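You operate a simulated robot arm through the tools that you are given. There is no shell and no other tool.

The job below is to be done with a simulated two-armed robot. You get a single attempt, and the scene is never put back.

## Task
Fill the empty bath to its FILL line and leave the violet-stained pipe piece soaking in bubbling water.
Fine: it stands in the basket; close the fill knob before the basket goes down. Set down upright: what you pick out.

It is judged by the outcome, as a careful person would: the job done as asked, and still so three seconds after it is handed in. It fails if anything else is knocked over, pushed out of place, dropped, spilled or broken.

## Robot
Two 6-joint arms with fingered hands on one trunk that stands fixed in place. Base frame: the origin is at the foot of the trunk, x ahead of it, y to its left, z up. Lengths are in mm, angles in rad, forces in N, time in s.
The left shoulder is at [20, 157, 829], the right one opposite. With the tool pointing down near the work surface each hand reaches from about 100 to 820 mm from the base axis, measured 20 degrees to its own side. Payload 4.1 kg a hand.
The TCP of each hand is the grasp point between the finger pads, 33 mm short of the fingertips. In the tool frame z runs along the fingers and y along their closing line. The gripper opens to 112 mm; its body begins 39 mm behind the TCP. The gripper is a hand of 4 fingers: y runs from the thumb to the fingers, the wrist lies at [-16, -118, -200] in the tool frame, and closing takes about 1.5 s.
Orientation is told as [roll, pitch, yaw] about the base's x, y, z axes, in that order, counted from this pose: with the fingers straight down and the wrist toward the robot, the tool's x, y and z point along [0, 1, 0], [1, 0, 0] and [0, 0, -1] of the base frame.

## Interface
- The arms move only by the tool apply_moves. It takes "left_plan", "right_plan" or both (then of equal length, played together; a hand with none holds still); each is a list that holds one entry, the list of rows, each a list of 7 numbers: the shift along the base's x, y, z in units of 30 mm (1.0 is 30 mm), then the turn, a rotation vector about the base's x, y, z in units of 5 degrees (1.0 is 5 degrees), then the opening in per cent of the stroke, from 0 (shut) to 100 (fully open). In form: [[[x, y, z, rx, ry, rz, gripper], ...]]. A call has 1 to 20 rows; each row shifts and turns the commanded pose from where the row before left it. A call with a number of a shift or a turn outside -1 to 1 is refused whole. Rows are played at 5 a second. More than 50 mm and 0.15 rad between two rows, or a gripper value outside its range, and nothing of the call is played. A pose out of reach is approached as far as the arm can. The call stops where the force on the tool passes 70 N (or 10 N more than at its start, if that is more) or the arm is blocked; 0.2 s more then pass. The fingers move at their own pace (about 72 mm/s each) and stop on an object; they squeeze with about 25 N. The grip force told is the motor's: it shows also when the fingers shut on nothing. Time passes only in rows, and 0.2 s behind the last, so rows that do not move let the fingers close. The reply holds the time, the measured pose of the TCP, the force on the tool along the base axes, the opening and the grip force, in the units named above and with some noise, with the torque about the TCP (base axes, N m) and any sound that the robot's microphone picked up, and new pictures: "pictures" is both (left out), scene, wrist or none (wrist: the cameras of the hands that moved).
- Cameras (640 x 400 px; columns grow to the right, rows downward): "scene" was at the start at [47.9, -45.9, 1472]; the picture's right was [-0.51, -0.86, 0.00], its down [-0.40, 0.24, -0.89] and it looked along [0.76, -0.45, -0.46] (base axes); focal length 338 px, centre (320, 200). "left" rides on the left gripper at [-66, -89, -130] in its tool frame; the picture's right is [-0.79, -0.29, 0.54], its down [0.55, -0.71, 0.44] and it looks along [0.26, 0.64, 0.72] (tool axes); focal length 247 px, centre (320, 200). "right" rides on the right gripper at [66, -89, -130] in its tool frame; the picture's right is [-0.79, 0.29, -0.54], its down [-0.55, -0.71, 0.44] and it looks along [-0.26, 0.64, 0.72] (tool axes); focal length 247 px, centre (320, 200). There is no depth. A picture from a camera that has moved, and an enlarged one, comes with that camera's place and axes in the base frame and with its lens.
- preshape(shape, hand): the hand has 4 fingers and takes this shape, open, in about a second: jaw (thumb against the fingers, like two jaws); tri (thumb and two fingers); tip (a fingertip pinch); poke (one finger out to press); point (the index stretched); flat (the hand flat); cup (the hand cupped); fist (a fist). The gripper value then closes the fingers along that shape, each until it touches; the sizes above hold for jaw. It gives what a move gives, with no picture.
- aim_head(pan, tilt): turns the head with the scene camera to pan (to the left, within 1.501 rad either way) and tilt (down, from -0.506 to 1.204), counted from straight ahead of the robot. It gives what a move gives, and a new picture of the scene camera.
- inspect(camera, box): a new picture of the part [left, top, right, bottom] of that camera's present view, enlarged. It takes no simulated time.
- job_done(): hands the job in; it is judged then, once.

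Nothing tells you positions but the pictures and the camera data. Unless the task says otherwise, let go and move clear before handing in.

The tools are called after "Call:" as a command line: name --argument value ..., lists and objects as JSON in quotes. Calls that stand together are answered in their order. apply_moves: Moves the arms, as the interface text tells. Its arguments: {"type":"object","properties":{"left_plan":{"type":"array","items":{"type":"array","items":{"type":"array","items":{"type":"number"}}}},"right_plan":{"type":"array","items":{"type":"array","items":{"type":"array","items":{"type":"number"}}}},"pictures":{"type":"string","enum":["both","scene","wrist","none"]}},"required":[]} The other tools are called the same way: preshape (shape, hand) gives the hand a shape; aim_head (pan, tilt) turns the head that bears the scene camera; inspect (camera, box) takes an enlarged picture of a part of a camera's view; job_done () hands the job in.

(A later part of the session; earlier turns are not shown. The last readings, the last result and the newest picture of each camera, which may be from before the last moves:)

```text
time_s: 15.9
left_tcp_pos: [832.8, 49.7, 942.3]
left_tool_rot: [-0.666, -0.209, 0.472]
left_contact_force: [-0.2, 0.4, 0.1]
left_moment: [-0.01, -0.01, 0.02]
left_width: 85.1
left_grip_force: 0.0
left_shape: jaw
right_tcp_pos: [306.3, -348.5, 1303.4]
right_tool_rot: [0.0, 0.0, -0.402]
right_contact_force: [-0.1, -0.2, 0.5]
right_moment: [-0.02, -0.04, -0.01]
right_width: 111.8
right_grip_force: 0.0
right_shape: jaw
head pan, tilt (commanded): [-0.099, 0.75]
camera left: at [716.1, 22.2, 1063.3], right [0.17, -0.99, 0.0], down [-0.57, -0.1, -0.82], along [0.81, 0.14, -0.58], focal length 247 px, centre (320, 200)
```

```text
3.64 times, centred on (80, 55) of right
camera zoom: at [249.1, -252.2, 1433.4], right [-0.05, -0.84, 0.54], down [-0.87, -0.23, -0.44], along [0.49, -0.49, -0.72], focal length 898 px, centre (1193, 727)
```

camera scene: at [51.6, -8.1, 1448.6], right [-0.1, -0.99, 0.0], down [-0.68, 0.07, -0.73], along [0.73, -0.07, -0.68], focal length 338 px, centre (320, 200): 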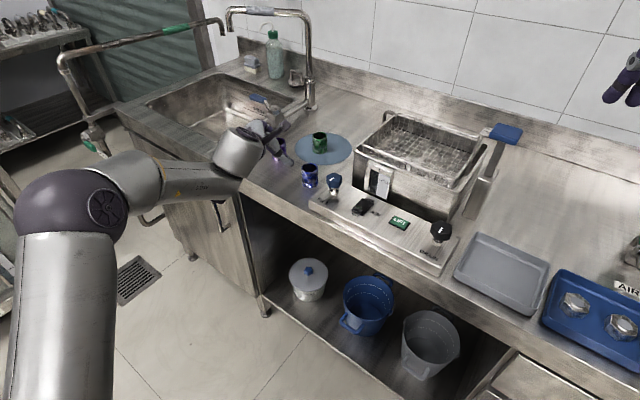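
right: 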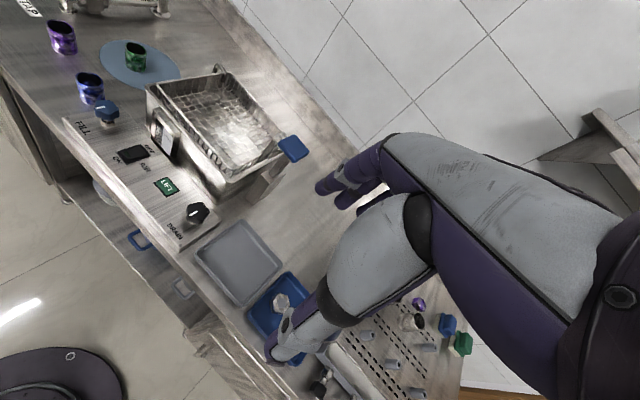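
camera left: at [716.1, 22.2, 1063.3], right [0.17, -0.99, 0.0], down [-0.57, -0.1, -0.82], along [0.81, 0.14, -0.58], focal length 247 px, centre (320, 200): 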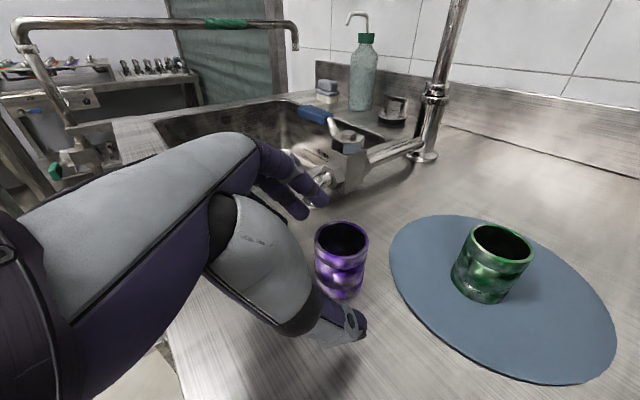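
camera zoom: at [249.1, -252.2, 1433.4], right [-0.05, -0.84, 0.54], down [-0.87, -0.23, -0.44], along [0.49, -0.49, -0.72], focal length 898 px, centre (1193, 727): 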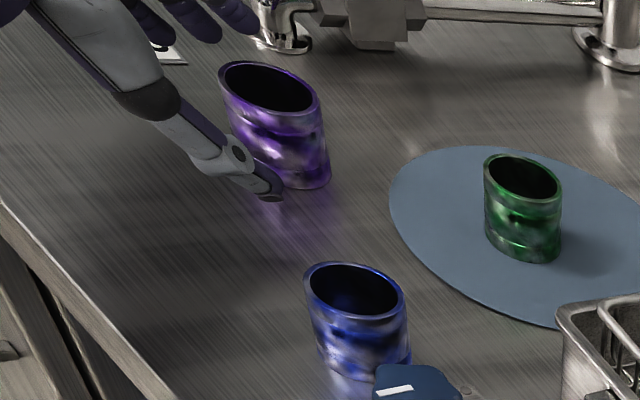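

The thumb and fingers now straddle the piece. I'll take the last 22 mm and watch the force.

Call:
apply_moves --left_plan '[[[0.18, -0.13, -0.31, 0, 0, 0, 76], [0.17, -0.13, -0.31, 0, 0, 0, 76], [0, 0, 0, 0, 0, 0, 76]]]' --pictures "wrist"

Call:
inspect --camera "left" --box '[220, 130, 440, 370]'

Call:
inspect --camera "scene" --box '[240, 110, 340, 190]'

Call:
inspect --camera "right" --box '[0, 0, 160, 110]'

```text
time_s: 16.7
left_tcp_pos: [842.9, 42.3, 922.3]
left_tool_rot: [-0.663, -0.209, 0.471]
left_contact_force: [0.2, -0.5, 0.6]
left_moment: [0.02, -0.02, 0.01]
left_width: 85.0
left_grip_force: 0.1
left_shape: jaw
right_tcp_pos: [306.2, -348.6, 1303.1]
right_tool_rot: [0.0, 0.0, -0.404]
right_contact_force: [-0.2, -0.5, 0.3]
right_moment: [0.0, 0.01, -0.01]
right_width: 111.9
right_grip_force: 0.1
right_shape: jaw
head pan, tilt (commanded): [-0.099, 0.75]
camera left: at [726.2, 14.9, 1043.2], right [0.17, -0.99, 0.0], down [-0.57, -0.1, -0.82], along [0.81, 0.14, -0.58], focal length 247 px, centre (320, 200)
```

left: 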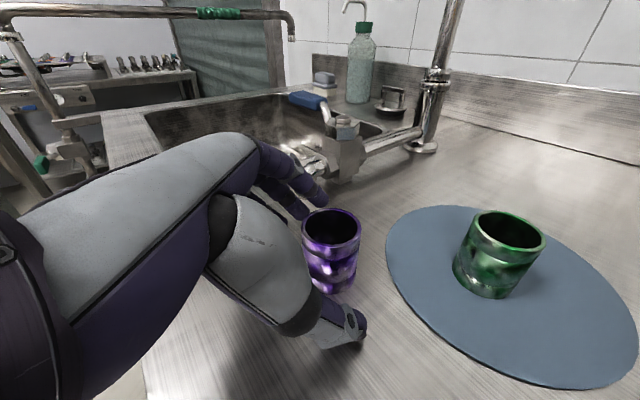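

```text
1.67 times, centred on (330, 250) of left
camera zoom: at [726.2, 14.9, 1043.2], right [0.17, -0.99, 0.0], down [-0.57, -0.1, -0.82], along [0.81, 0.14, -0.58], focal length 412 px, centre (303, 117)
```

zoom: 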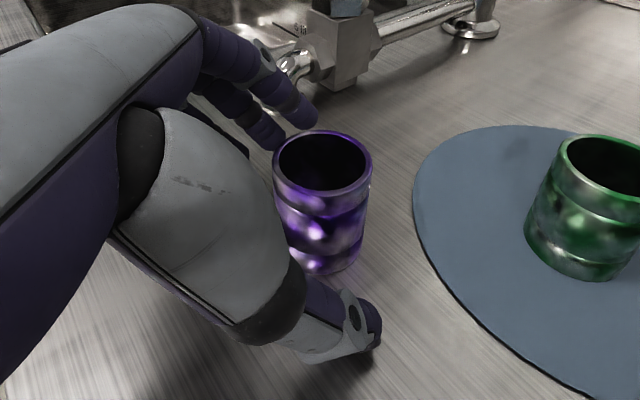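

```text
5.00 times, centred on (290, 150) of scene
camera zoom: at [51.6, -7.8, 1448.6], right [-0.1, -1.0, 0.0], down [-0.68, 0.07, -0.73], along [0.73, -0.07, -0.68], focal length 1688 px, centre (470, 450)
```

zoom: 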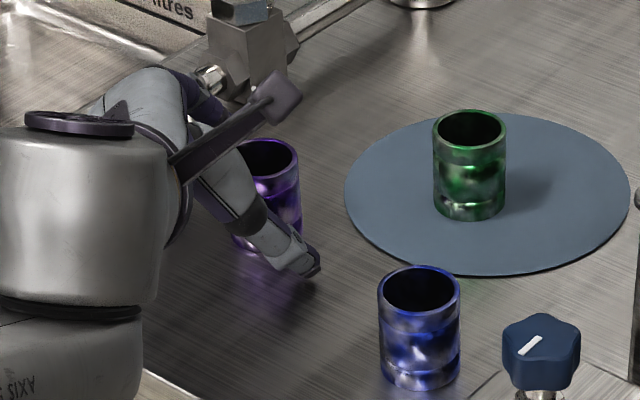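

```text
3.64 times, centred on (80, 55) of right
camera zoom: at [249.3, -252.3, 1433.3], right [-0.05, -0.84, 0.54], down [-0.87, -0.23, -0.44], along [0.49, -0.49, -0.72], focal length 898 px, centre (1193, 727)
```

zoom: 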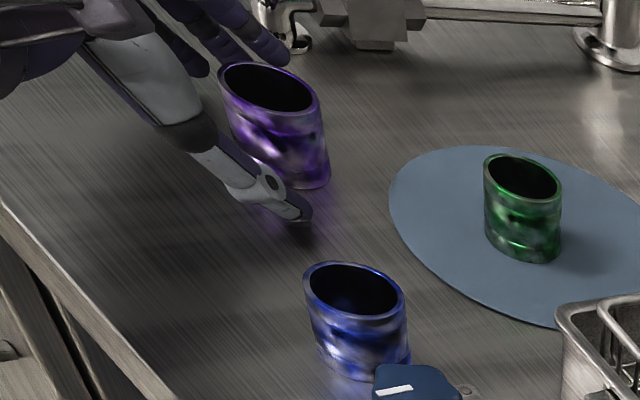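

No contact so far, and the tool axis passes through the middle of the piece. Now I'll close.

Call:
apply_moves --left_plan '[[[0, 0, 0, 0, 0, 0, 55], [0, 0, 0, 0, 0, 0, 45], [0, 0, 0, 0, 0, 0, 40], [0, 0, 0, 0, 0, 0, 30], [0, 0, 0, 0, 0, 0, 20], [0, 0, 0, 0, 0, 0, 10], [0, 0, 0, 0, 0, 0, 10]]]' --pictures "wrist"

Call:
inspect --camera "left" --box '[220, 130, 440, 370]'

Call:
inspect --camera "right" --box '[0, 0, 160, 110]'

```text
time_s: 18.3
left_tcp_pos: [842.7, 43.5, 922.0]
left_tool_rot: [-0.665, -0.21, 0.471]
left_contact_force: [-0.9, -0.9, 0.3]
left_moment: [0.0, 0.05, 0.0]
left_width: 35.8
left_grip_force: 25.5
left_shape: jaw
right_tcp_pos: [304.9, -348.6, 1304.0]
right_tool_rot: [0.001, 0.0, -0.404]
right_contact_force: [0.1, 0.3, -0.3]
right_moment: [-0.03, 0.02, 0.0]
right_width: 111.7
right_grip_force: 0.1
right_shape: jaw
head pan, tilt (commanded): [-0.099, 0.75]
camera left: at [726.1, 15.0, 1043.3], right [0.17, -0.99, 0.0], down [-0.57, -0.1, -0.82], along [0.81, 0.14, -0.58], focal length 247 px, centre (320, 200)
```

left: 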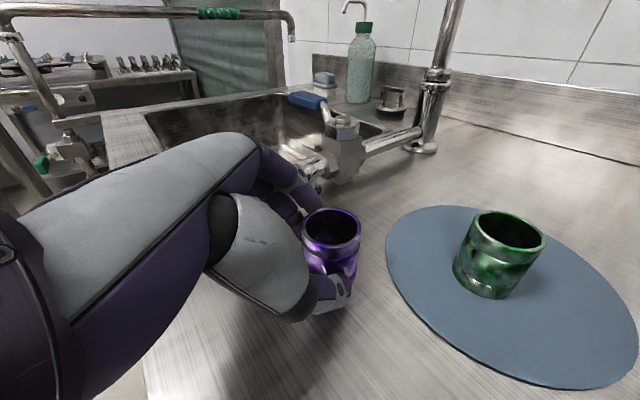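

```text
1.67 times, centred on (330, 250) of left
camera zoom: at [726.1, 15.0, 1043.3], right [0.17, -0.99, 0.0], down [-0.57, -0.1, -0.82], along [0.81, 0.14, -0.58], focal length 412 px, centre (303, 117)
```

zoom: 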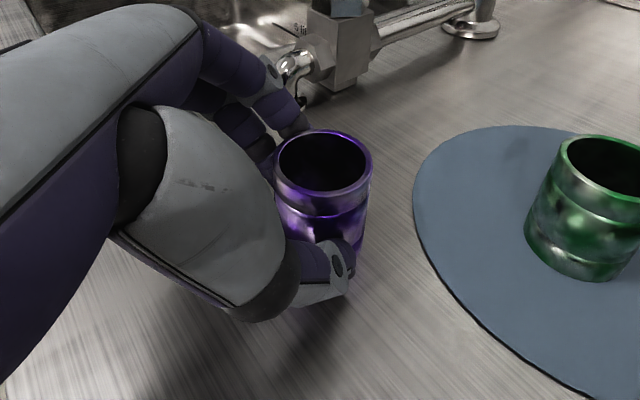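

```text
3.64 times, centred on (80, 55) of right
camera zoom: at [249.3, -252.4, 1433.3], right [-0.05, -0.84, 0.54], down [-0.87, -0.23, -0.44], along [0.49, -0.49, -0.72], focal length 898 px, centre (1193, 727)
```

zoom: 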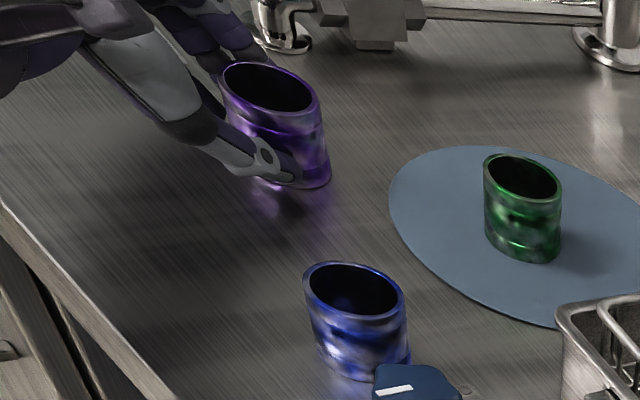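

The grip took: 25 N at a width of 36 mm, with the piece still upright. I'll lift it a little and check.

Call:
apply_moves --left_plan '[[[-0.1, 0, 0.4, 0, 0, 0, 5], [-0.2, 0, 0.6, 0, 0, 0, 5], [-0.3, 0, 0.6, 0, 0, 0, 5], [-0.4, 0, 0.6, 0, 0, 0, 5]]]' --pictures "wrist"

Call:
inspect --camera "left" --box '[220, 130, 440, 370]'

Call:
inspect --camera "scene" --box '[240, 110, 340, 190]'

Call:
inspect --camera "right" --box '[0, 0, 160, 110]'

```text
time_s: 19.3
left_tcp_pos: [813.0, 41.8, 987.0]
left_tool_rot: [-0.666, -0.209, 0.468]
left_contact_force: [-0.4, -0.2, -2.5]
left_moment: [0.01, -0.03, 0.01]
left_width: 36.1
left_grip_force: 25.1
left_shape: jaw
right_tcp_pos: [305.7, -348.2, 1304.3]
right_tool_rot: [0.0, 0.0, -0.403]
right_contact_force: [0.0, 0.2, 0.3]
right_moment: [-0.01, 0.02, -0.02]
right_width: 111.8
right_grip_force: 0.1
right_shape: jaw
head pan, tilt (commanded): [-0.099, 0.75]
camera left: at [696.4, 14.1, 1108.9], right [0.17, -0.99, 0.0], down [-0.57, -0.1, -0.82], along [0.8, 0.14, -0.58], focal length 247 px, centre (320, 200)
```

left: 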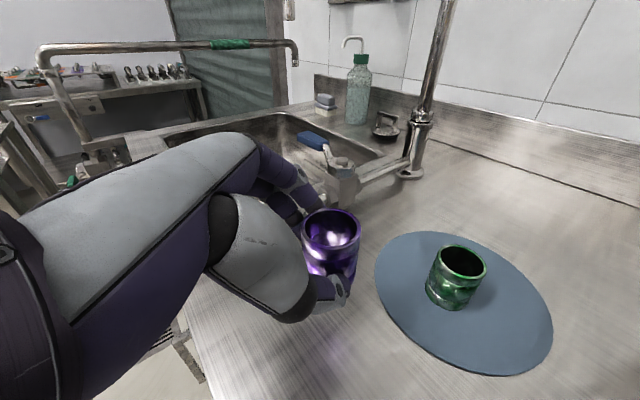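

```text
1.67 times, centred on (330, 250) of left
camera zoom: at [696.4, 14.1, 1108.9], right [0.17, -0.99, 0.0], down [-0.57, -0.1, -0.82], along [0.8, 0.14, -0.58], focal length 412 px, centre (303, 117)
```

zoom: 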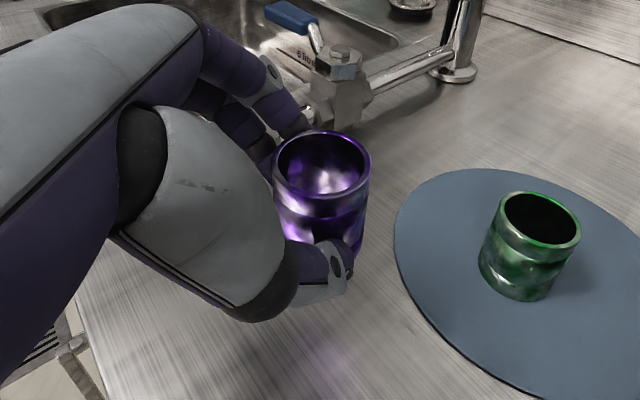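

```text
5.00 times, centred on (290, 150) of scene
camera zoom: at [52.0, -7.8, 1448.5], right [-0.1, -1.0, 0.0], down [-0.68, 0.07, -0.73], along [0.73, -0.07, -0.68], focal length 1688 px, centre (470, 450)
```

zoom: 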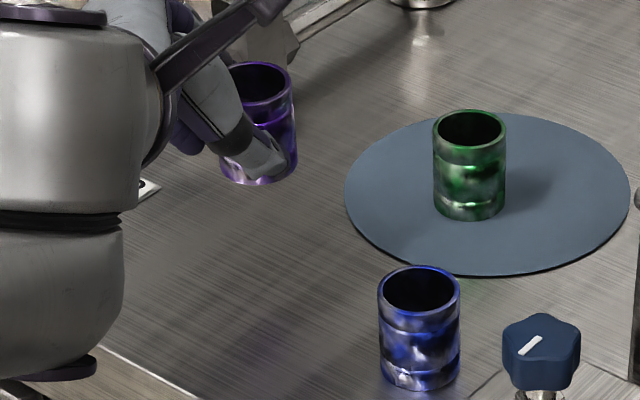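

```text
3.64 times, centred on (80, 55) of right
camera zoom: at [249.6, -252.3, 1433.3], right [-0.05, -0.84, 0.54], down [-0.87, -0.23, -0.44], along [0.49, -0.49, -0.72], focal length 898 px, centre (1193, 727)
```

zoom: 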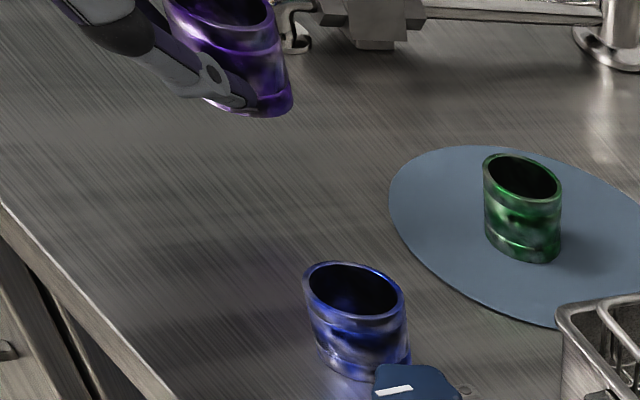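

The piece is held firmly and upright. Now I need the basket geometry, meaning its rim and floor heights, so I'll look at it closely.

Call:
inspect --camera "right" --box '[150, 60, 290, 180]'

Call:
inspect --camera "scene" --box '[345, 95, 525, 225]'

```text
3.33 times, centred on (220, 120) of right
camera zoom: at [249.6, -252.3, 1433.3], right [-0.05, -0.84, 0.54], down [-0.87, -0.23, -0.44], along [0.49, -0.49, -0.72], focal length 823 px, centre (653, 467)
```

zoom: 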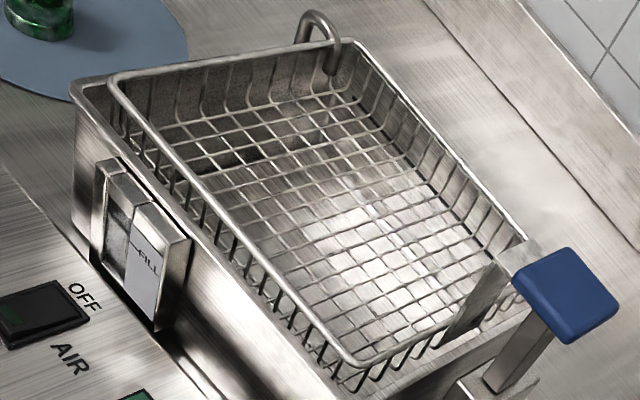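

```text
3.08 times, centred on (435, 160) of scene
camera zoom: at [52.0, -7.8, 1448.5], right [-0.1, -1.0, 0.0], down [-0.68, 0.07, -0.73], along [0.73, -0.07, -0.68], focal length 1038 px, centre (-34, 323)
```

zoom: 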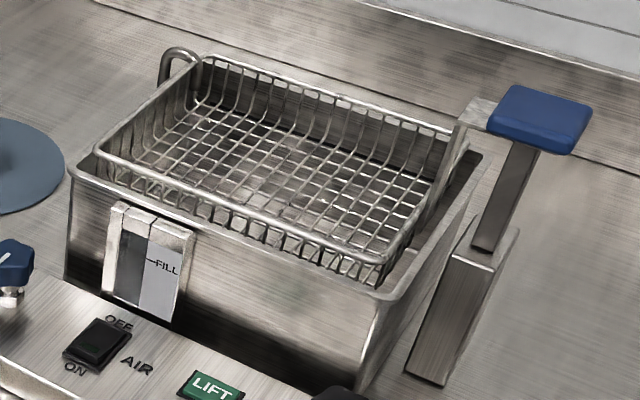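

The basket is shallow and its rim sits slightly above the bath rim. I'll shift the right hand to give its camera a second viewpoint on the basket, so I can measure the floor and rim heights.

Call:
apply_moves --right_plan '[[[0.8, -0.7, 0, 0, 0, 0, 100], [0.8, -0.7, 0, 0, 0, 0, 100], [0.8, -0.7, 0, 0, 0, 0, 100], [0.8, -0.7, 0, 0, 0, 0, 100], [0.8, -0.7, 0, 0, 0, 0, 100]]]' --pictures "wrist"

Call:
inspect --camera "right" --box '[60, 0, 360, 200]'

```text
time_s: 20.5
left_tcp_pos: [813.3, 40.6, 988.5]
left_tool_rot: [-0.665, -0.209, 0.469]
left_contact_force: [0.2, 0.8, -1.0]
left_moment: [0.01, 0.03, 0.01]
left_width: 36.0
left_grip_force: 25.0
left_shape: jaw
right_tcp_pos: [425.6, -454.4, 1305.7]
right_tool_rot: [0.0, -0.001, -0.403]
right_contact_force: [-0.2, 0.3, 0.5]
right_moment: [-0.02, -0.05, 0.01]
right_width: 111.6
right_grip_force: 0.0
right_shape: jaw
head pan, tilt (commanded): [-0.099, 0.75]
camera right: at [368.9, -358.8, 1435.3], right [-0.05, -0.84, 0.54], down [-0.87, -0.23, -0.44], along [0.49, -0.49, -0.72], focal length 247 px, centre (320, 200)
```

right: 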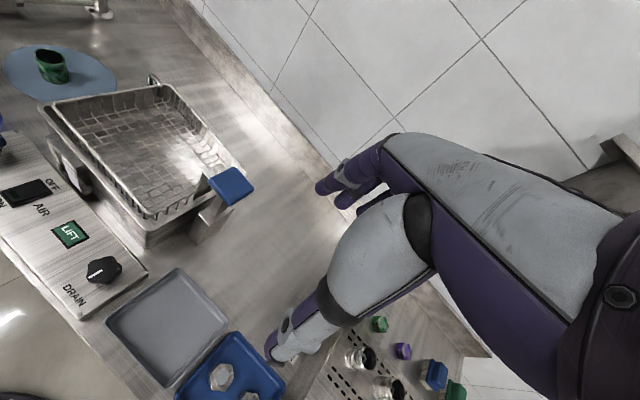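

```text
2.00 times, centred on (210, 100) of right
camera zoom: at [368.9, -358.8, 1435.3], right [-0.05, -0.84, 0.54], down [-0.87, -0.23, -0.44], along [0.49, -0.49, -0.72], focal length 494 px, centre (540, 400)
```

zoom: 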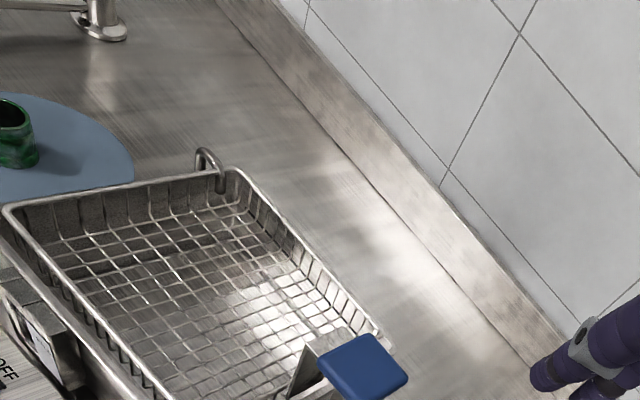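

From two views I get the basket rim at about z 1018 and the floor near 970. The front-left corner is at (697, -169), the far-left at (816, -295) and the front-right at (545, -327). The left hand can place the piece in the left part of the basket in its current attitude, so I'll lift, turn and carry the piece over.

Call:
apply_moves --left_plan '[[[-0.44, -0.17, 0.75, 0, 0, 0, 5], [-0.44, -0.17, 0.75, 0, 0, 0, 5], [-0.44, -0.17, 0.75, 0, 0, 0, 5], [-0.44, -0.17, 0.75, 0, 0, 0, 5], [-0.3, -0.6, 0, 0, 0, -0.48, 5], [-0.3, -0.6, 0, 0, 0, -0.48, 5], [-0.3, -0.6, 0, 0, 0, -0.48, 5], [-0.3, -0.6, 0, 0, 0, -0.48, 5], [-0.3, -0.6, 0, 0, 0, -0.48, 5], [-0.3, -0.6, 0, 0, 0, -0.48, 5], [-0.3, -0.6, 0, 0, 0, -0.48, 5], [-0.3, -0.6, 0, 0, 0, -0.48, 5], [-0.3, -0.6, 0, 0, 0, -0.48, 5]]]' --pictures "both"

Call:
inspect --camera "left" --box '[200, 120, 480, 400]'

Call:
inspect --camera "scene" --box '[260, 80, 460, 230]'

```text
time_s: 23.3
left_tcp_pos: [680.0, -140.5, 1079.5]
left_tool_rot: [-0.665, -0.209, 0.092]
left_contact_force: [0.6, -0.5, -1.4]
left_moment: [0.06, 0.01, -0.01]
left_width: 35.6
left_grip_force: 24.5
left_shape: jaw
right_tcp_pos: [426.0, -454.4, 1305.2]
right_tool_rot: [0.0, 0.001, -0.405]
right_contact_force: [0.3, 1.3, 0.6]
right_moment: [-0.03, -0.03, -0.01]
right_width: 111.9
right_grip_force: 0.1
right_shape: jaw
head pan, tilt (commanded): [-0.099, 0.75]
camera scene: at [51.8, -7.7, 1448.6], right [-0.1, -1.0, 0.0], down [-0.68, 0.07, -0.73], along [0.73, -0.07, -0.68], focal length 338 px, centre (320, 200)
camera left: at [561.6, -122.7, 1200.8], right [-0.2, -0.98, 0.0], down [-0.57, 0.11, -0.82], along [0.8, -0.17, -0.58], focal length 247 px, centre (320, 200)
```

scene: 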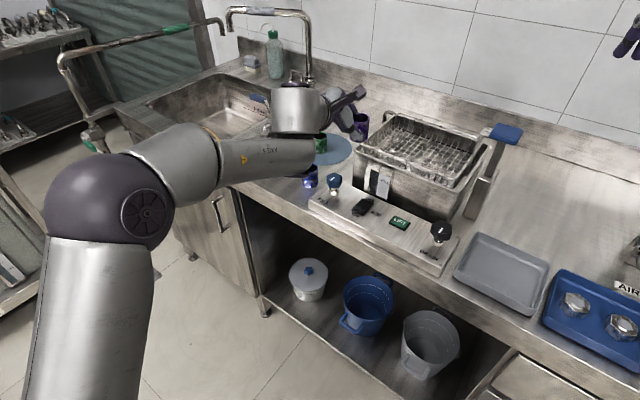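
left: 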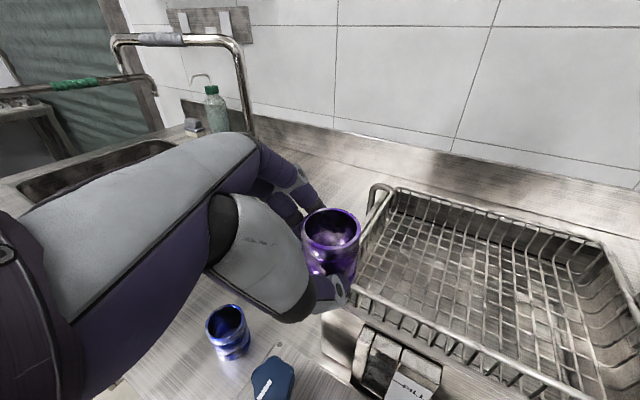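

```text
1.43 times, centred on (340, 260) of left
camera zoom: at [561.6, -122.7, 1200.8], right [-0.2, -0.98, 0.0], down [-0.57, 0.11, -0.82], along [0.8, -0.17, -0.58], focal length 353 px, centre (291, 114)
```

zoom: 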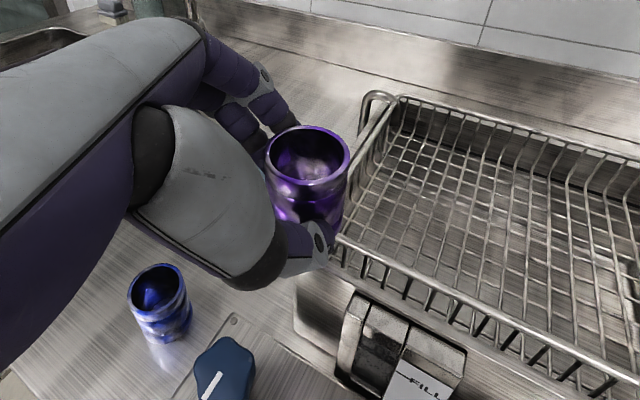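

```text
2.67 times, centred on (360, 155) of scene
camera zoom: at [51.8, -7.7, 1448.6], right [-0.1, -1.0, 0.0], down [-0.68, 0.07, -0.73], along [0.73, -0.07, -0.68], focal length 900 px, centre (213, 320)
```

zoom: 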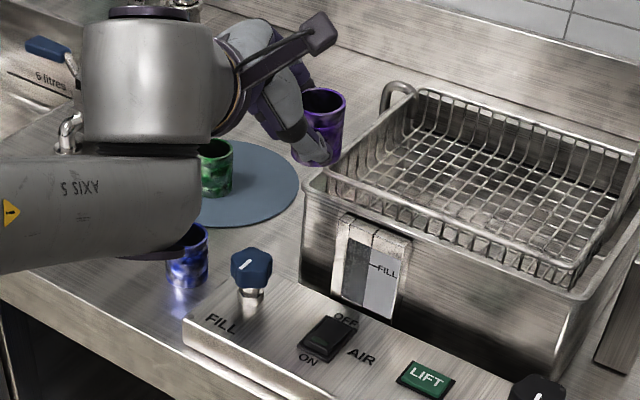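

The piece is upright beside the basket's left end. I'll take it over the rim and down inside to just above the floor.

Call:
apply_moves --left_plan '[[[-0.02, -0.77, 0, 0, 0, 0, 5], [-0.02, -0.77, 0, 0, 0, 0, 5], [-0.02, -0.77, 0, 0, 0, 0, 5], [0.1, -0.67, -0.3, 0, 0, 0, 5], [0.1, -0.67, -0.33, 0, 0, 0, 5], [0.03, -0.38, -0.42, 0, 0, 0, 5]]]' --pictures "both"

Call:
inspect --camera "left" --box '[200, 120, 480, 400]'

Call:
inspect --camera "scene" --box '[340, 90, 500, 220]'

Call:
inspect --camera "right" --box '[20, 30, 260, 230]'

```text
time_s: 24.7
left_tcp_pos: [685.6, -261.9, 1047.4]
left_tool_rot: [-0.666, -0.21, 0.091]
left_contact_force: [-0.4, 0.0, -1.2]
left_moment: [0.05, 0.01, 0.01]
left_width: 35.4
left_grip_force: 25.3
left_shape: jaw
right_tcp_pos: [425.6, -454.1, 1307.1]
right_tool_rot: [0.001, 0.0, -0.404]
right_contact_force: [-0.1, 0.4, 0.4]
right_moment: [0.0, -0.01, -0.03]
right_width: 111.8
right_grip_force: 0.1
right_shape: jaw
head pan, tilt (commanded): [-0.099, 0.75]
camera scene: at [51.6, -7.7, 1448.6], right [-0.1, -1.0, 0.0], down [-0.68, 0.07, -0.73], along [0.73, -0.07, -0.68], focal length 338 px, centre (320, 200)
camera left: at [565.7, -244.7, 1169.0], right [-0.2, -0.98, 0.0], down [-0.57, 0.11, -0.82], along [0.8, -0.17, -0.58], focal length 247 px, centre (320, 200)
```

scene: 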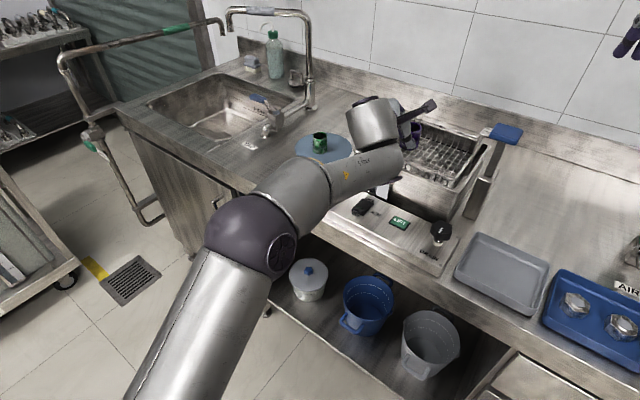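
left: 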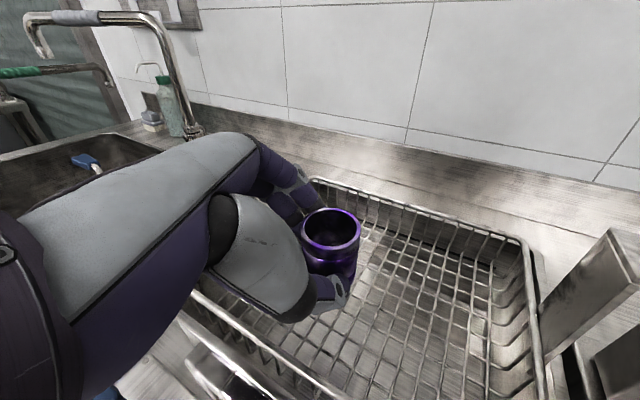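

```text
1.43 times, centred on (340, 260) of left
camera zoom: at [565.7, -244.7, 1169.0], right [-0.2, -0.98, 0.0], down [-0.57, 0.11, -0.82], along [0.8, -0.17, -0.58], focal length 353 px, centre (291, 114)
```

zoom: 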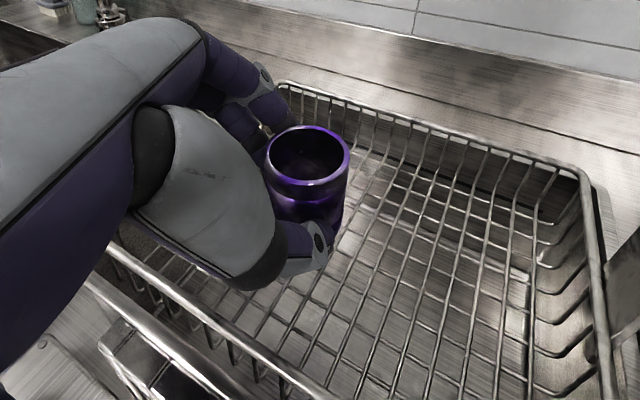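

```text
3.08 times, centred on (420, 155) of scene
camera zoom: at [51.6, -7.7, 1448.6], right [-0.1, -1.0, 0.0], down [-0.68, 0.07, -0.73], along [0.73, -0.07, -0.68], focal length 1038 px, centre (12, 338)
```

zoom: 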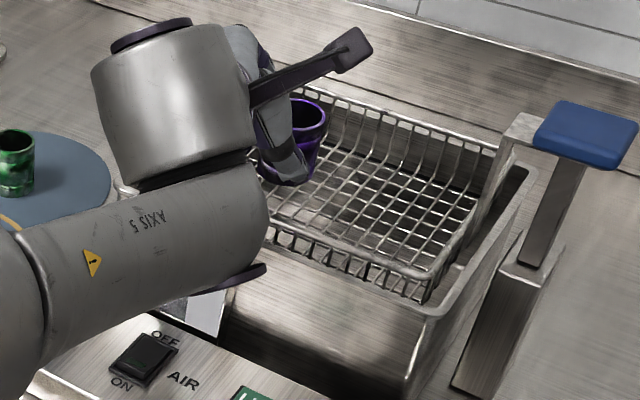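

```text
2.00 times, centred on (140, 130) of right
camera zoom: at [369.4, -358.2, 1435.0], right [-0.05, -0.84, 0.54], down [-0.87, -0.23, -0.44], along [0.49, -0.49, -0.72], focal length 494 px, centre (680, 340)
```

zoom: 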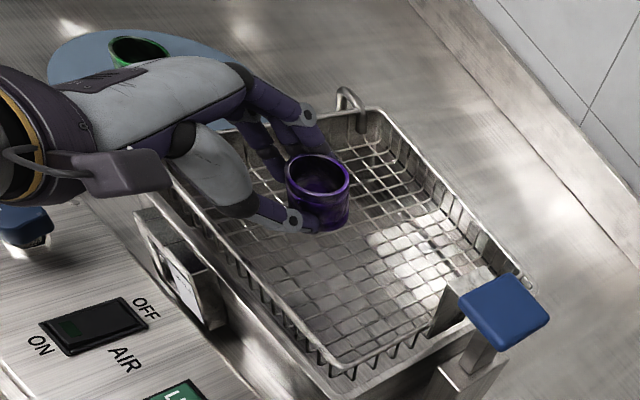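

The piece is inside the basket and upright. Now I'll lower in small steps until it touches the floor.

Call:
apply_moves --left_plan '[[[0, -0.12, -0.25, 0, 0, 0, 5], [0, -0.12, -0.25, 0, 0, 0, 5], [0, -0.1, -0.2, 0, 0, 0, 5]]]' --pictures "wrist"

Call:
inspect --camera "right" --box '[90, 60, 230, 180]'

```text
time_s: 25.5
left_tcp_pos: [685.7, -271.8, 1026.0]
left_tool_rot: [-0.666, -0.211, 0.092]
left_contact_force: [0.5, -0.2, -1.7]
left_moment: [0.04, 0.0, -0.01]
left_width: 35.9
left_grip_force: 24.9
left_shape: jaw
right_tcp_pos: [425.9, -455.3, 1305.5]
right_tool_rot: [0.0, 0.0, -0.402]
right_contact_force: [-0.8, 0.2, 0.7]
right_moment: [-0.01, -0.03, 0.0]
right_width: 111.9
right_grip_force: 0.0
right_shape: jaw
head pan, tilt (commanded): [-0.099, 0.75]
camera left: at [566.4, -254.2, 1147.6], right [-0.2, -0.98, 0.0], down [-0.57, 0.11, -0.82], along [0.8, -0.17, -0.58], focal length 247 px, centre (320, 200)
```

left: 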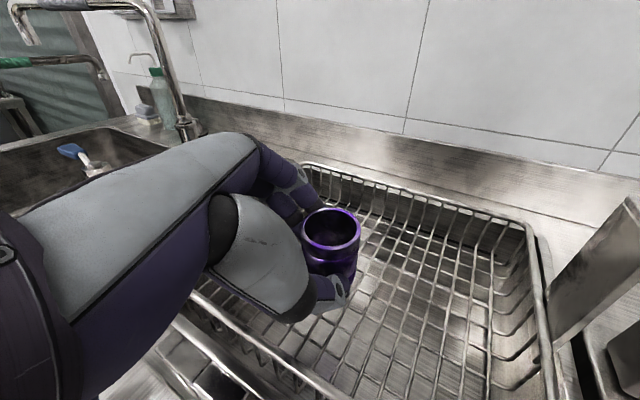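

```text
3.33 times, centred on (160, 120) of right
camera zoom: at [369.5, -358.3, 1434.9], right [-0.05, -0.84, 0.54], down [-0.87, -0.23, -0.44], along [0.49, -0.49, -0.72], focal length 823 px, centre (853, 467)
```

zoom: 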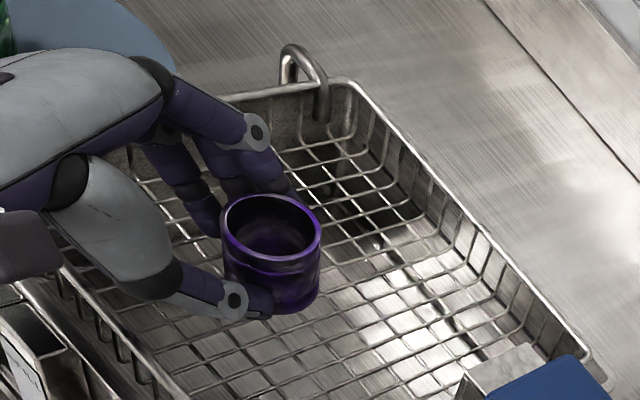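

Call:
apply_moves --left_plan '[[[0, 0, -0.12, 0, 0, 0, 5], [0, 0, -0.12, 0, 0, 0, 5]]]' --pictures "none"

```text
time_s: 26.1
left_tcp_pos: [685.7, -272.3, 1020.0]
left_tool_rot: [-0.665, -0.209, 0.093]
left_contact_force: [0.0, -0.7, -2.1]
left_moment: [0.04, 0.02, 0.01]
left_width: 35.7
left_grip_force: 24.9
left_shape: jaw
right_tcp_pos: [426.7, -453.8, 1305.5]
right_tool_rot: [-0.001, 0.001, -0.402]
right_contact_force: [-0.2, 0.2, -0.4]
right_moment: [-0.02, -0.02, 0.05]
right_width: 111.7
right_grip_force: 0.1
right_shape: jaw
head pan, tilt (commanded): [-0.099, 0.75]
```

No contact yet, so I'll keep lowering in small steps.

Call:
apply_moves --left_plan '[[[0, 0, -0.1, 0, 0, 0, 5], [0, 0, -0.1, 0, 0, 0, 5]]]' --pictures "none"

```text
time_s: 26.7
left_tcp_pos: [684.6, -271.8, 1014.0]
left_tool_rot: [-0.666, -0.211, 0.092]
left_contact_force: [2.2, 0.1, 5.0]
left_moment: [-0.06, 0.01, 0.01]
left_width: 35.6
left_grip_force: 24.9
left_shape: jaw
right_tcp_pos: [426.3, -454.1, 1305.9]
right_tool_rot: [0.0, 0.0, -0.405]
right_contact_force: [-0.5, 1.2, -0.3]
right_moment: [-0.02, 0.01, 0.0]
right_width: 111.7
right_grip_force: 0.0
right_shape: jaw
head pan, tilt (commanded): [-0.099, 0.75]
```

Contact: about +7 N. I'll check whether it is the piece's base on the wires.

Call:
inspect --camera "right" --box '[90, 60, 230, 180]'

Call:
inspect --camera "left" --box '[240, 160, 420, 340]'

Call:
inspect --camera "scene" --box '[370, 100, 470, 180]'

```text
3.33 times, centred on (160, 120) of right
camera zoom: at [369.3, -358.3, 1435.0], right [-0.05, -0.84, 0.54], down [-0.87, -0.23, -0.44], along [0.49, -0.49, -0.72], focal length 823 px, centre (853, 467)
```

zoom: 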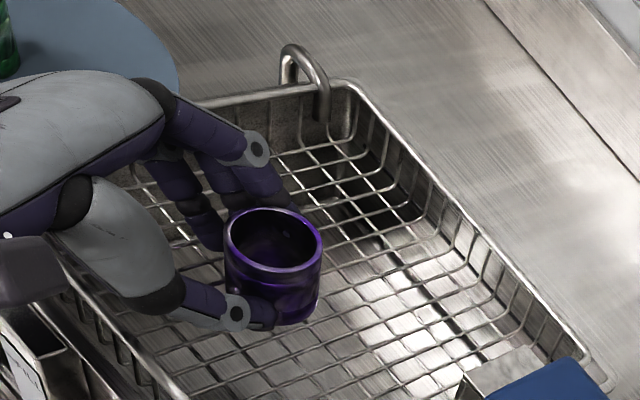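

```text
2.22 times, centred on (330, 250) of left
camera zoom: at [566.5, -254.1, 1135.6], right [-0.2, -0.98, 0.01], down [-0.56, 0.11, -0.82], along [0.8, -0.17, -0.58], focal length 549 px, centre (298, 89)
```

zoom: 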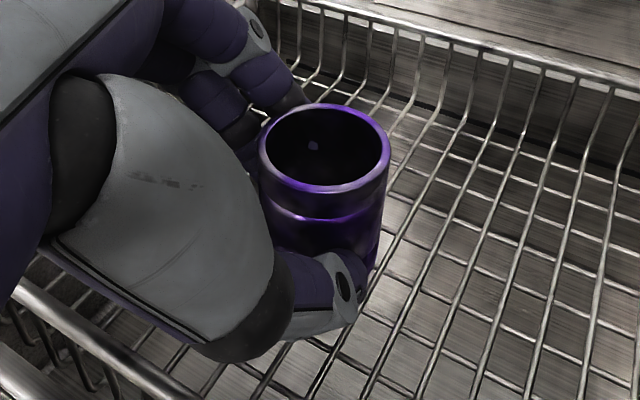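

```text
5.00 times, centred on (420, 140) of scene
camera zoom: at [51.5, -7.8, 1448.6], right [-0.1, -1.0, 0.0], down [-0.68, 0.07, -0.73], along [0.73, -0.07, -0.68], focal length 1688 px, centre (-180, 500)
```

zoom: 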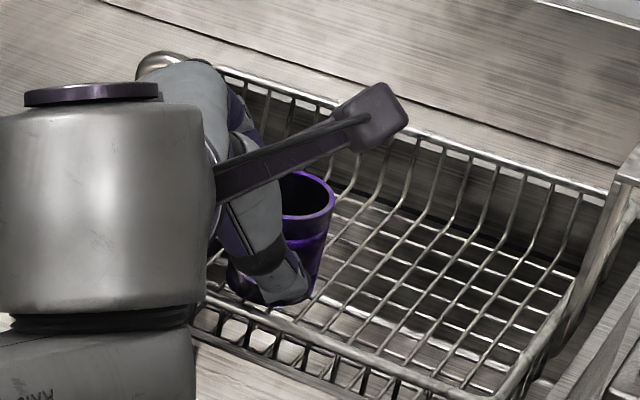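

The piece is resting on the wire floor. I'll open the hand gently.

Call:
apply_moves --left_plan '[[[0, 0, 0, 0, 0, 0, 36], [0, 0, 0, 0, 0, 0, 42], [0, 0, 0, 0, 0, 0, 50], [0, 0, 0, 0, 0, 0, 60], [0, 0, 0, 0, 0, 0, 70], [0, 0, 0, 0, 0, 0, 76], [0, 0, 0, 0, 0, 0, 76]]]' --pictures "wrist"

Call:
inspect --camera "right" --box '[90, 60, 230, 180]'

Call:
inspect --camera "left" --box '[240, 160, 420, 340]'

```text
time_s: 28.3
left_tcp_pos: [685.5, -271.0, 1013.7]
left_tool_rot: [-0.668, -0.209, 0.093]
left_contact_force: [2.3, 0.0, 5.0]
left_moment: [-0.11, 0.12, 0.04]
left_width: 82.9
left_grip_force: 0.1
left_shape: jaw
right_tcp_pos: [426.6, -454.3, 1305.3]
right_tool_rot: [0.0, 0.0, -0.403]
right_contact_force: [-0.5, 1.1, -0.2]
right_moment: [-0.02, 0.01, -0.01]
right_width: 111.8
right_grip_force: 0.1
right_shape: jaw
head pan, tilt (commanded): [-0.099, 0.75]
camera left: at [566.7, -254.0, 1134.7], right [-0.2, -0.98, 0.0], down [-0.57, 0.11, -0.82], along [0.8, -0.17, -0.58], focal length 247 px, centre (320, 200)
```

left: 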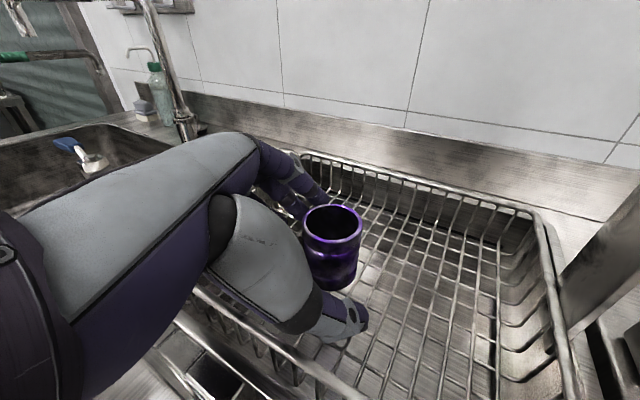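

```text
3.33 times, centred on (160, 120) of right
camera zoom: at [369.4, -358.3, 1435.0], right [-0.05, -0.84, 0.54], down [-0.87, -0.23, -0.44], along [0.49, -0.49, -0.72], focal length 823 px, centre (853, 467)
```

zoom: 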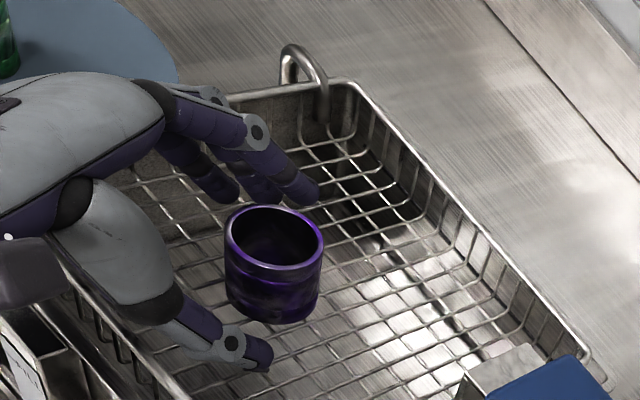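

```text
2.22 times, centred on (330, 250) of left
camera zoom: at [566.7, -254.0, 1134.7], right [-0.2, -0.98, 0.0], down [-0.57, 0.11, -0.82], along [0.8, -0.17, -0.58], focal length 549 px, centre (298, 89)
```

zoom: 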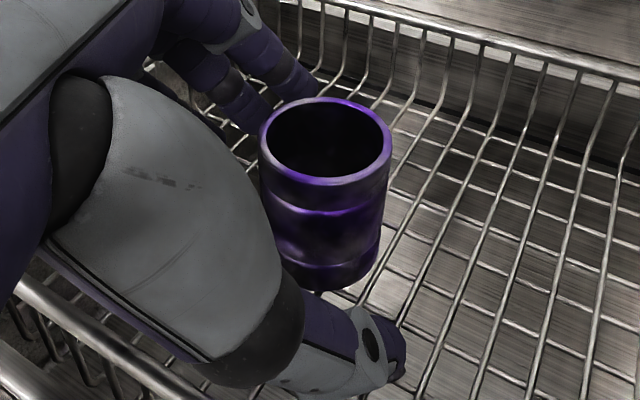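

The piece stands upright in the basket. The hand still feels a light 5 N touch, so I'll go straight up a little first and then retreat along the tool axis.

Call:
apply_moves --left_plan '[[[0, 0, 0.2, 0, 0, 0, 76], [0, 0, 0.25, 0, 0, 0, 76]]]' --pictures "wrist"

Call:
inspect --camera "right" --box '[90, 60, 230, 180]'

```text
time_s: 28.9
left_tcp_pos: [685.6, -270.8, 1025.9]
left_tool_rot: [-0.666, -0.209, 0.092]
left_contact_force: [-0.7, 0.9, 0.5]
left_moment: [-0.03, 0.02, 0.04]
left_width: 85.0
left_grip_force: 0.0
left_shape: jaw
right_tcp_pos: [426.4, -454.1, 1305.9]
right_tool_rot: [0.001, 0.0, -0.403]
right_contact_force: [0.0, 1.4, -0.4]
right_moment: [-0.05, -0.04, -0.03]
right_width: 111.9
right_grip_force: 0.1
right_shape: jaw
head pan, tilt (commanded): [-0.099, 0.75]
camera left: at [566.6, -253.9, 1147.4], right [-0.2, -0.98, 0.0], down [-0.57, 0.12, -0.82], along [0.8, -0.17, -0.58], focal length 247 px, centre (320, 200)
```

left: 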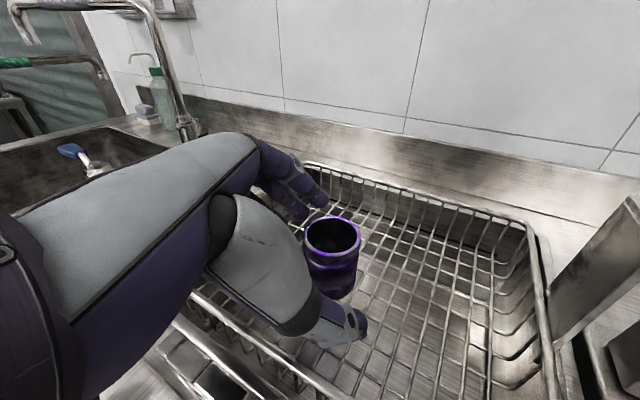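

```text
3.33 times, centred on (160, 120) of right
camera zoom: at [369.5, -358.4, 1434.9], right [-0.05, -0.84, 0.54], down [-0.87, -0.23, -0.44], along [0.49, -0.49, -0.72], focal length 823 px, centre (853, 467)
```

zoom: 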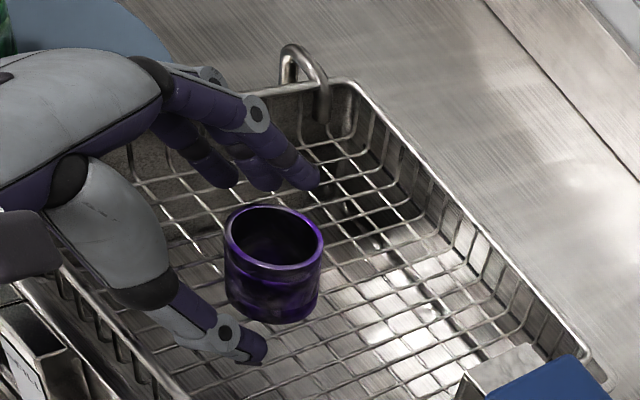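

The hand is free and the piece did not move. I'll retreat the left arm and park it to the left.

Call:
apply_moves --left_plan '[[[-0.18, 0.5, 0.64, 0, 0, 0, 76], [-0.18, 0.5, 0.64, 0, 0, 0, 76], [0.05, 0.5, 0.5, 0, 0, 0, 76], [0.05, 0.68, 0.5, 0, 0, 0, 76], [-0.3, 0.9, 0.4, 0, 0, 0, 76], [-0.44, 0.97, 0.32, 0, 0, 0, 76], [-0.44, 0.97, 0.32, 0, 0, 0, 76], [-0.44, 0.97, 0.32, 0, 0, 0, 76], [-0.44, 0.97, 0.32, 0, 0, 0, 76], [-0.44, 0.97, 0.32, 0, 0, 0, 76], [-0.44, 0.97, 0.32, 0, 0, 0, 76], [-0.44, 0.97, 0.32, 0, 0, 0, 76], [-0.44, 0.97, 0.32, 0, 0, 0, 76], [-0.44, 0.97, 0.32, 0, 0, 0, 76]]]' --pictures "both"

Call:
inspect --camera "right" --box '[0, 30, 260, 230]'

Call:
inspect --camera "scene" --box '[280, 100, 520, 260]'

```text
time_s: 31.9
left_tcp_pos: [547.7, 80.8, 1192.0]
left_tool_rot: [-0.667, -0.209, 0.094]
left_contact_force: [1.7, 0.0, 0.2]
left_moment: [0.0, 0.02, 0.02]
left_width: 84.6
left_grip_force: 0.1
left_shape: jaw
right_tcp_pos: [426.3, -453.8, 1304.4]
right_tool_rot: [0.001, 0.0, -0.403]
right_contact_force: [-0.3, 0.1, -0.6]
right_moment: [0.0, 0.03, 0.03]
right_width: 111.7
right_grip_force: 0.0
right_shape: jaw
head pan, tilt (commanded): [-0.099, 0.75]
camera scene: at [51.9, -8.2, 1448.5], right [-0.1, -0.99, 0.0], down [-0.68, 0.07, -0.73], along [0.73, -0.07, -0.68], focal length 338 px, centre (320, 200)
camera left: at [428.8, 98.4, 1314.0], right [-0.2, -0.98, 0.0], down [-0.57, 0.11, -0.82], along [0.8, -0.17, -0.58], focal length 247 px, centre (320, 200)
```

scene: 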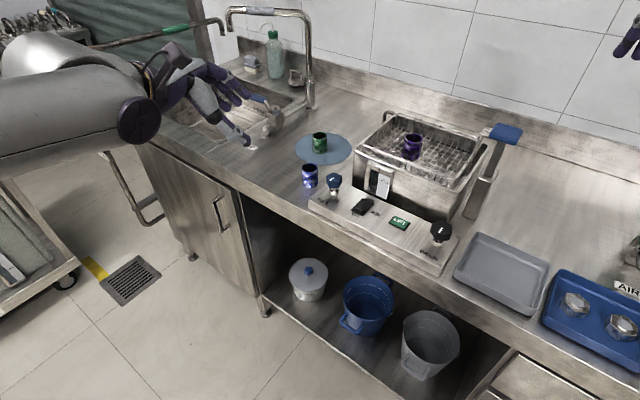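
left: 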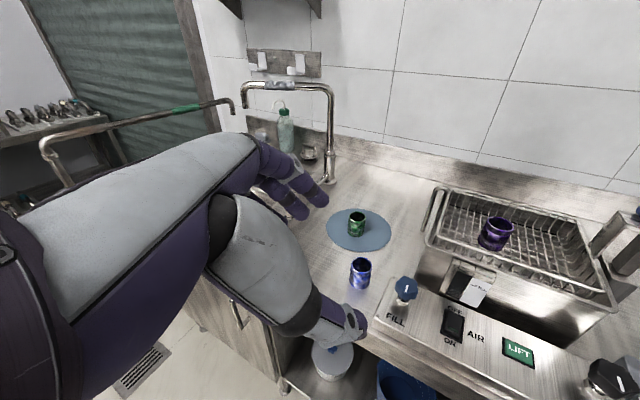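

```text
2.00 times, centred on (130, 130) of right
camera zoom: at [369.7, -358.7, 1434.8], right [-0.05, -0.84, 0.54], down [-0.87, -0.23, -0.44], along [0.49, -0.49, -0.72], focal length 494 px, centre (700, 340)
```

zoom: 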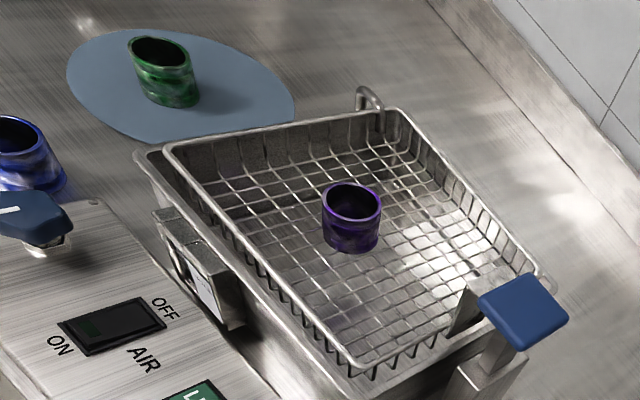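

```text
2.50 times, centred on (400, 180) of scene
camera zoom: at [51.9, -8.2, 1448.5], right [-0.1, -0.99, 0.0], down [-0.68, 0.07, -0.73], along [0.73, -0.07, -0.68], focal length 844 px, centre (120, 250)
```

zoom: 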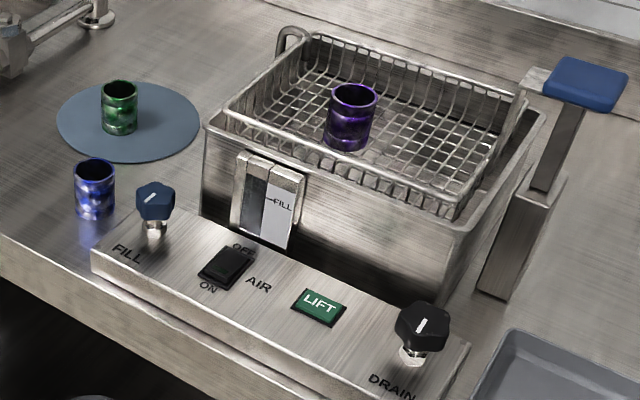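

The violet piece stands in the basket. Next is the FILL knob at about (655, -102, 945). I'll turn the left hand back to pointing straight down, using a yaw that leaves room to turn the knob counter-clockwise.

Call:
apply_moves --left_plan '[[[0, 0, 0, 0.925, 0.085, 0.198, 60], [0, 0, 0, 0.925, 0.085, 0.198, 60], [0, 0, 0, 0.925, 0.085, 0.198, 60], [0, 0, 0, 0.925, 0.085, 0.198, 60], [0, 0, 0, 0.925, 0.085, 0.198, 60], [0, 0, 0, 0.925, 0.085, 0.198, 60], [0, 0, 0, 0.925, 0.085, 0.198, 60], [0, 0, 0, 0.925, 0.085, 0.198, 60], [0, 0, 0, -0.074, 0.797, 0, 60], [0, 0, 0, -0.074, 0.797, 0, 60], [0, 0, 0, -0.074, 0.797, 0, 60], [0, 0, 0, 0, 0, -1, 60], [0, 0, 0, 0, 0, -1, 60], [0, 0, 0, 0, 0, -1, 60], [0, 0, 0, 0, 0, -1, 60], [0, 0, 0, 0, 0, -1, 60], [0, 0, 0, 0, 0, -1, 60], [0, 0, 0, 0, 0, -1, 60], [0, 0, 0, 0, 0, -1, 60]]]' --pictures "both"

```text
time_s: 35.9
left_tcp_pos: [550.4, 82.9, 1193.0]
left_tool_rot: [-0.004, 0.001, -0.607]
left_contact_force: [-0.3, -0.7, -1.0]
left_moment: [-0.01, -0.01, -0.01]
left_width: 67.4
left_grip_force: 0.1
left_shape: jaw
right_tcp_pos: [425.9, -454.6, 1305.3]
right_tool_rot: [0.001, -0.001, -0.404]
right_contact_force: [0.4, 0.3, 0.4]
right_moment: [0.02, 0.03, 0.02]
right_width: 111.6
right_grip_force: 0.0
right_shape: jaw
head pan, tilt (commanded): [-0.099, 0.75]
camera scene: at [51.6, -7.9, 1448.6], right [-0.1, -1.0, 0.0], down [-0.68, 0.07, -0.73], along [0.73, -0.07, -0.68], focal length 338 px, centre (320, 200)
camera left: at [439.1, 79.7, 1323.3], right [-0.69, -0.49, -0.54], down [-0.27, 0.86, -0.44], along [0.67, -0.16, -0.72], focal length 247 px, centre (320, 200)
```

scene: 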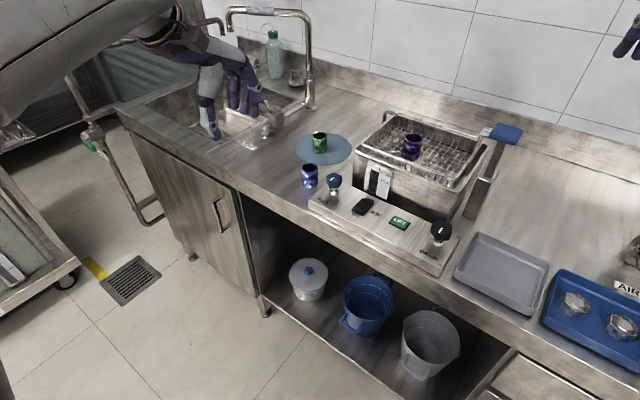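
left: 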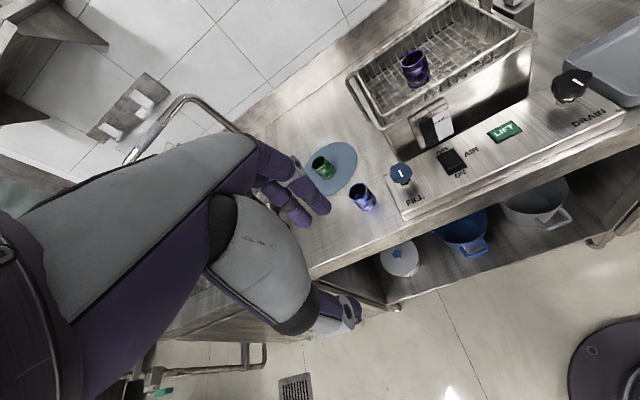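

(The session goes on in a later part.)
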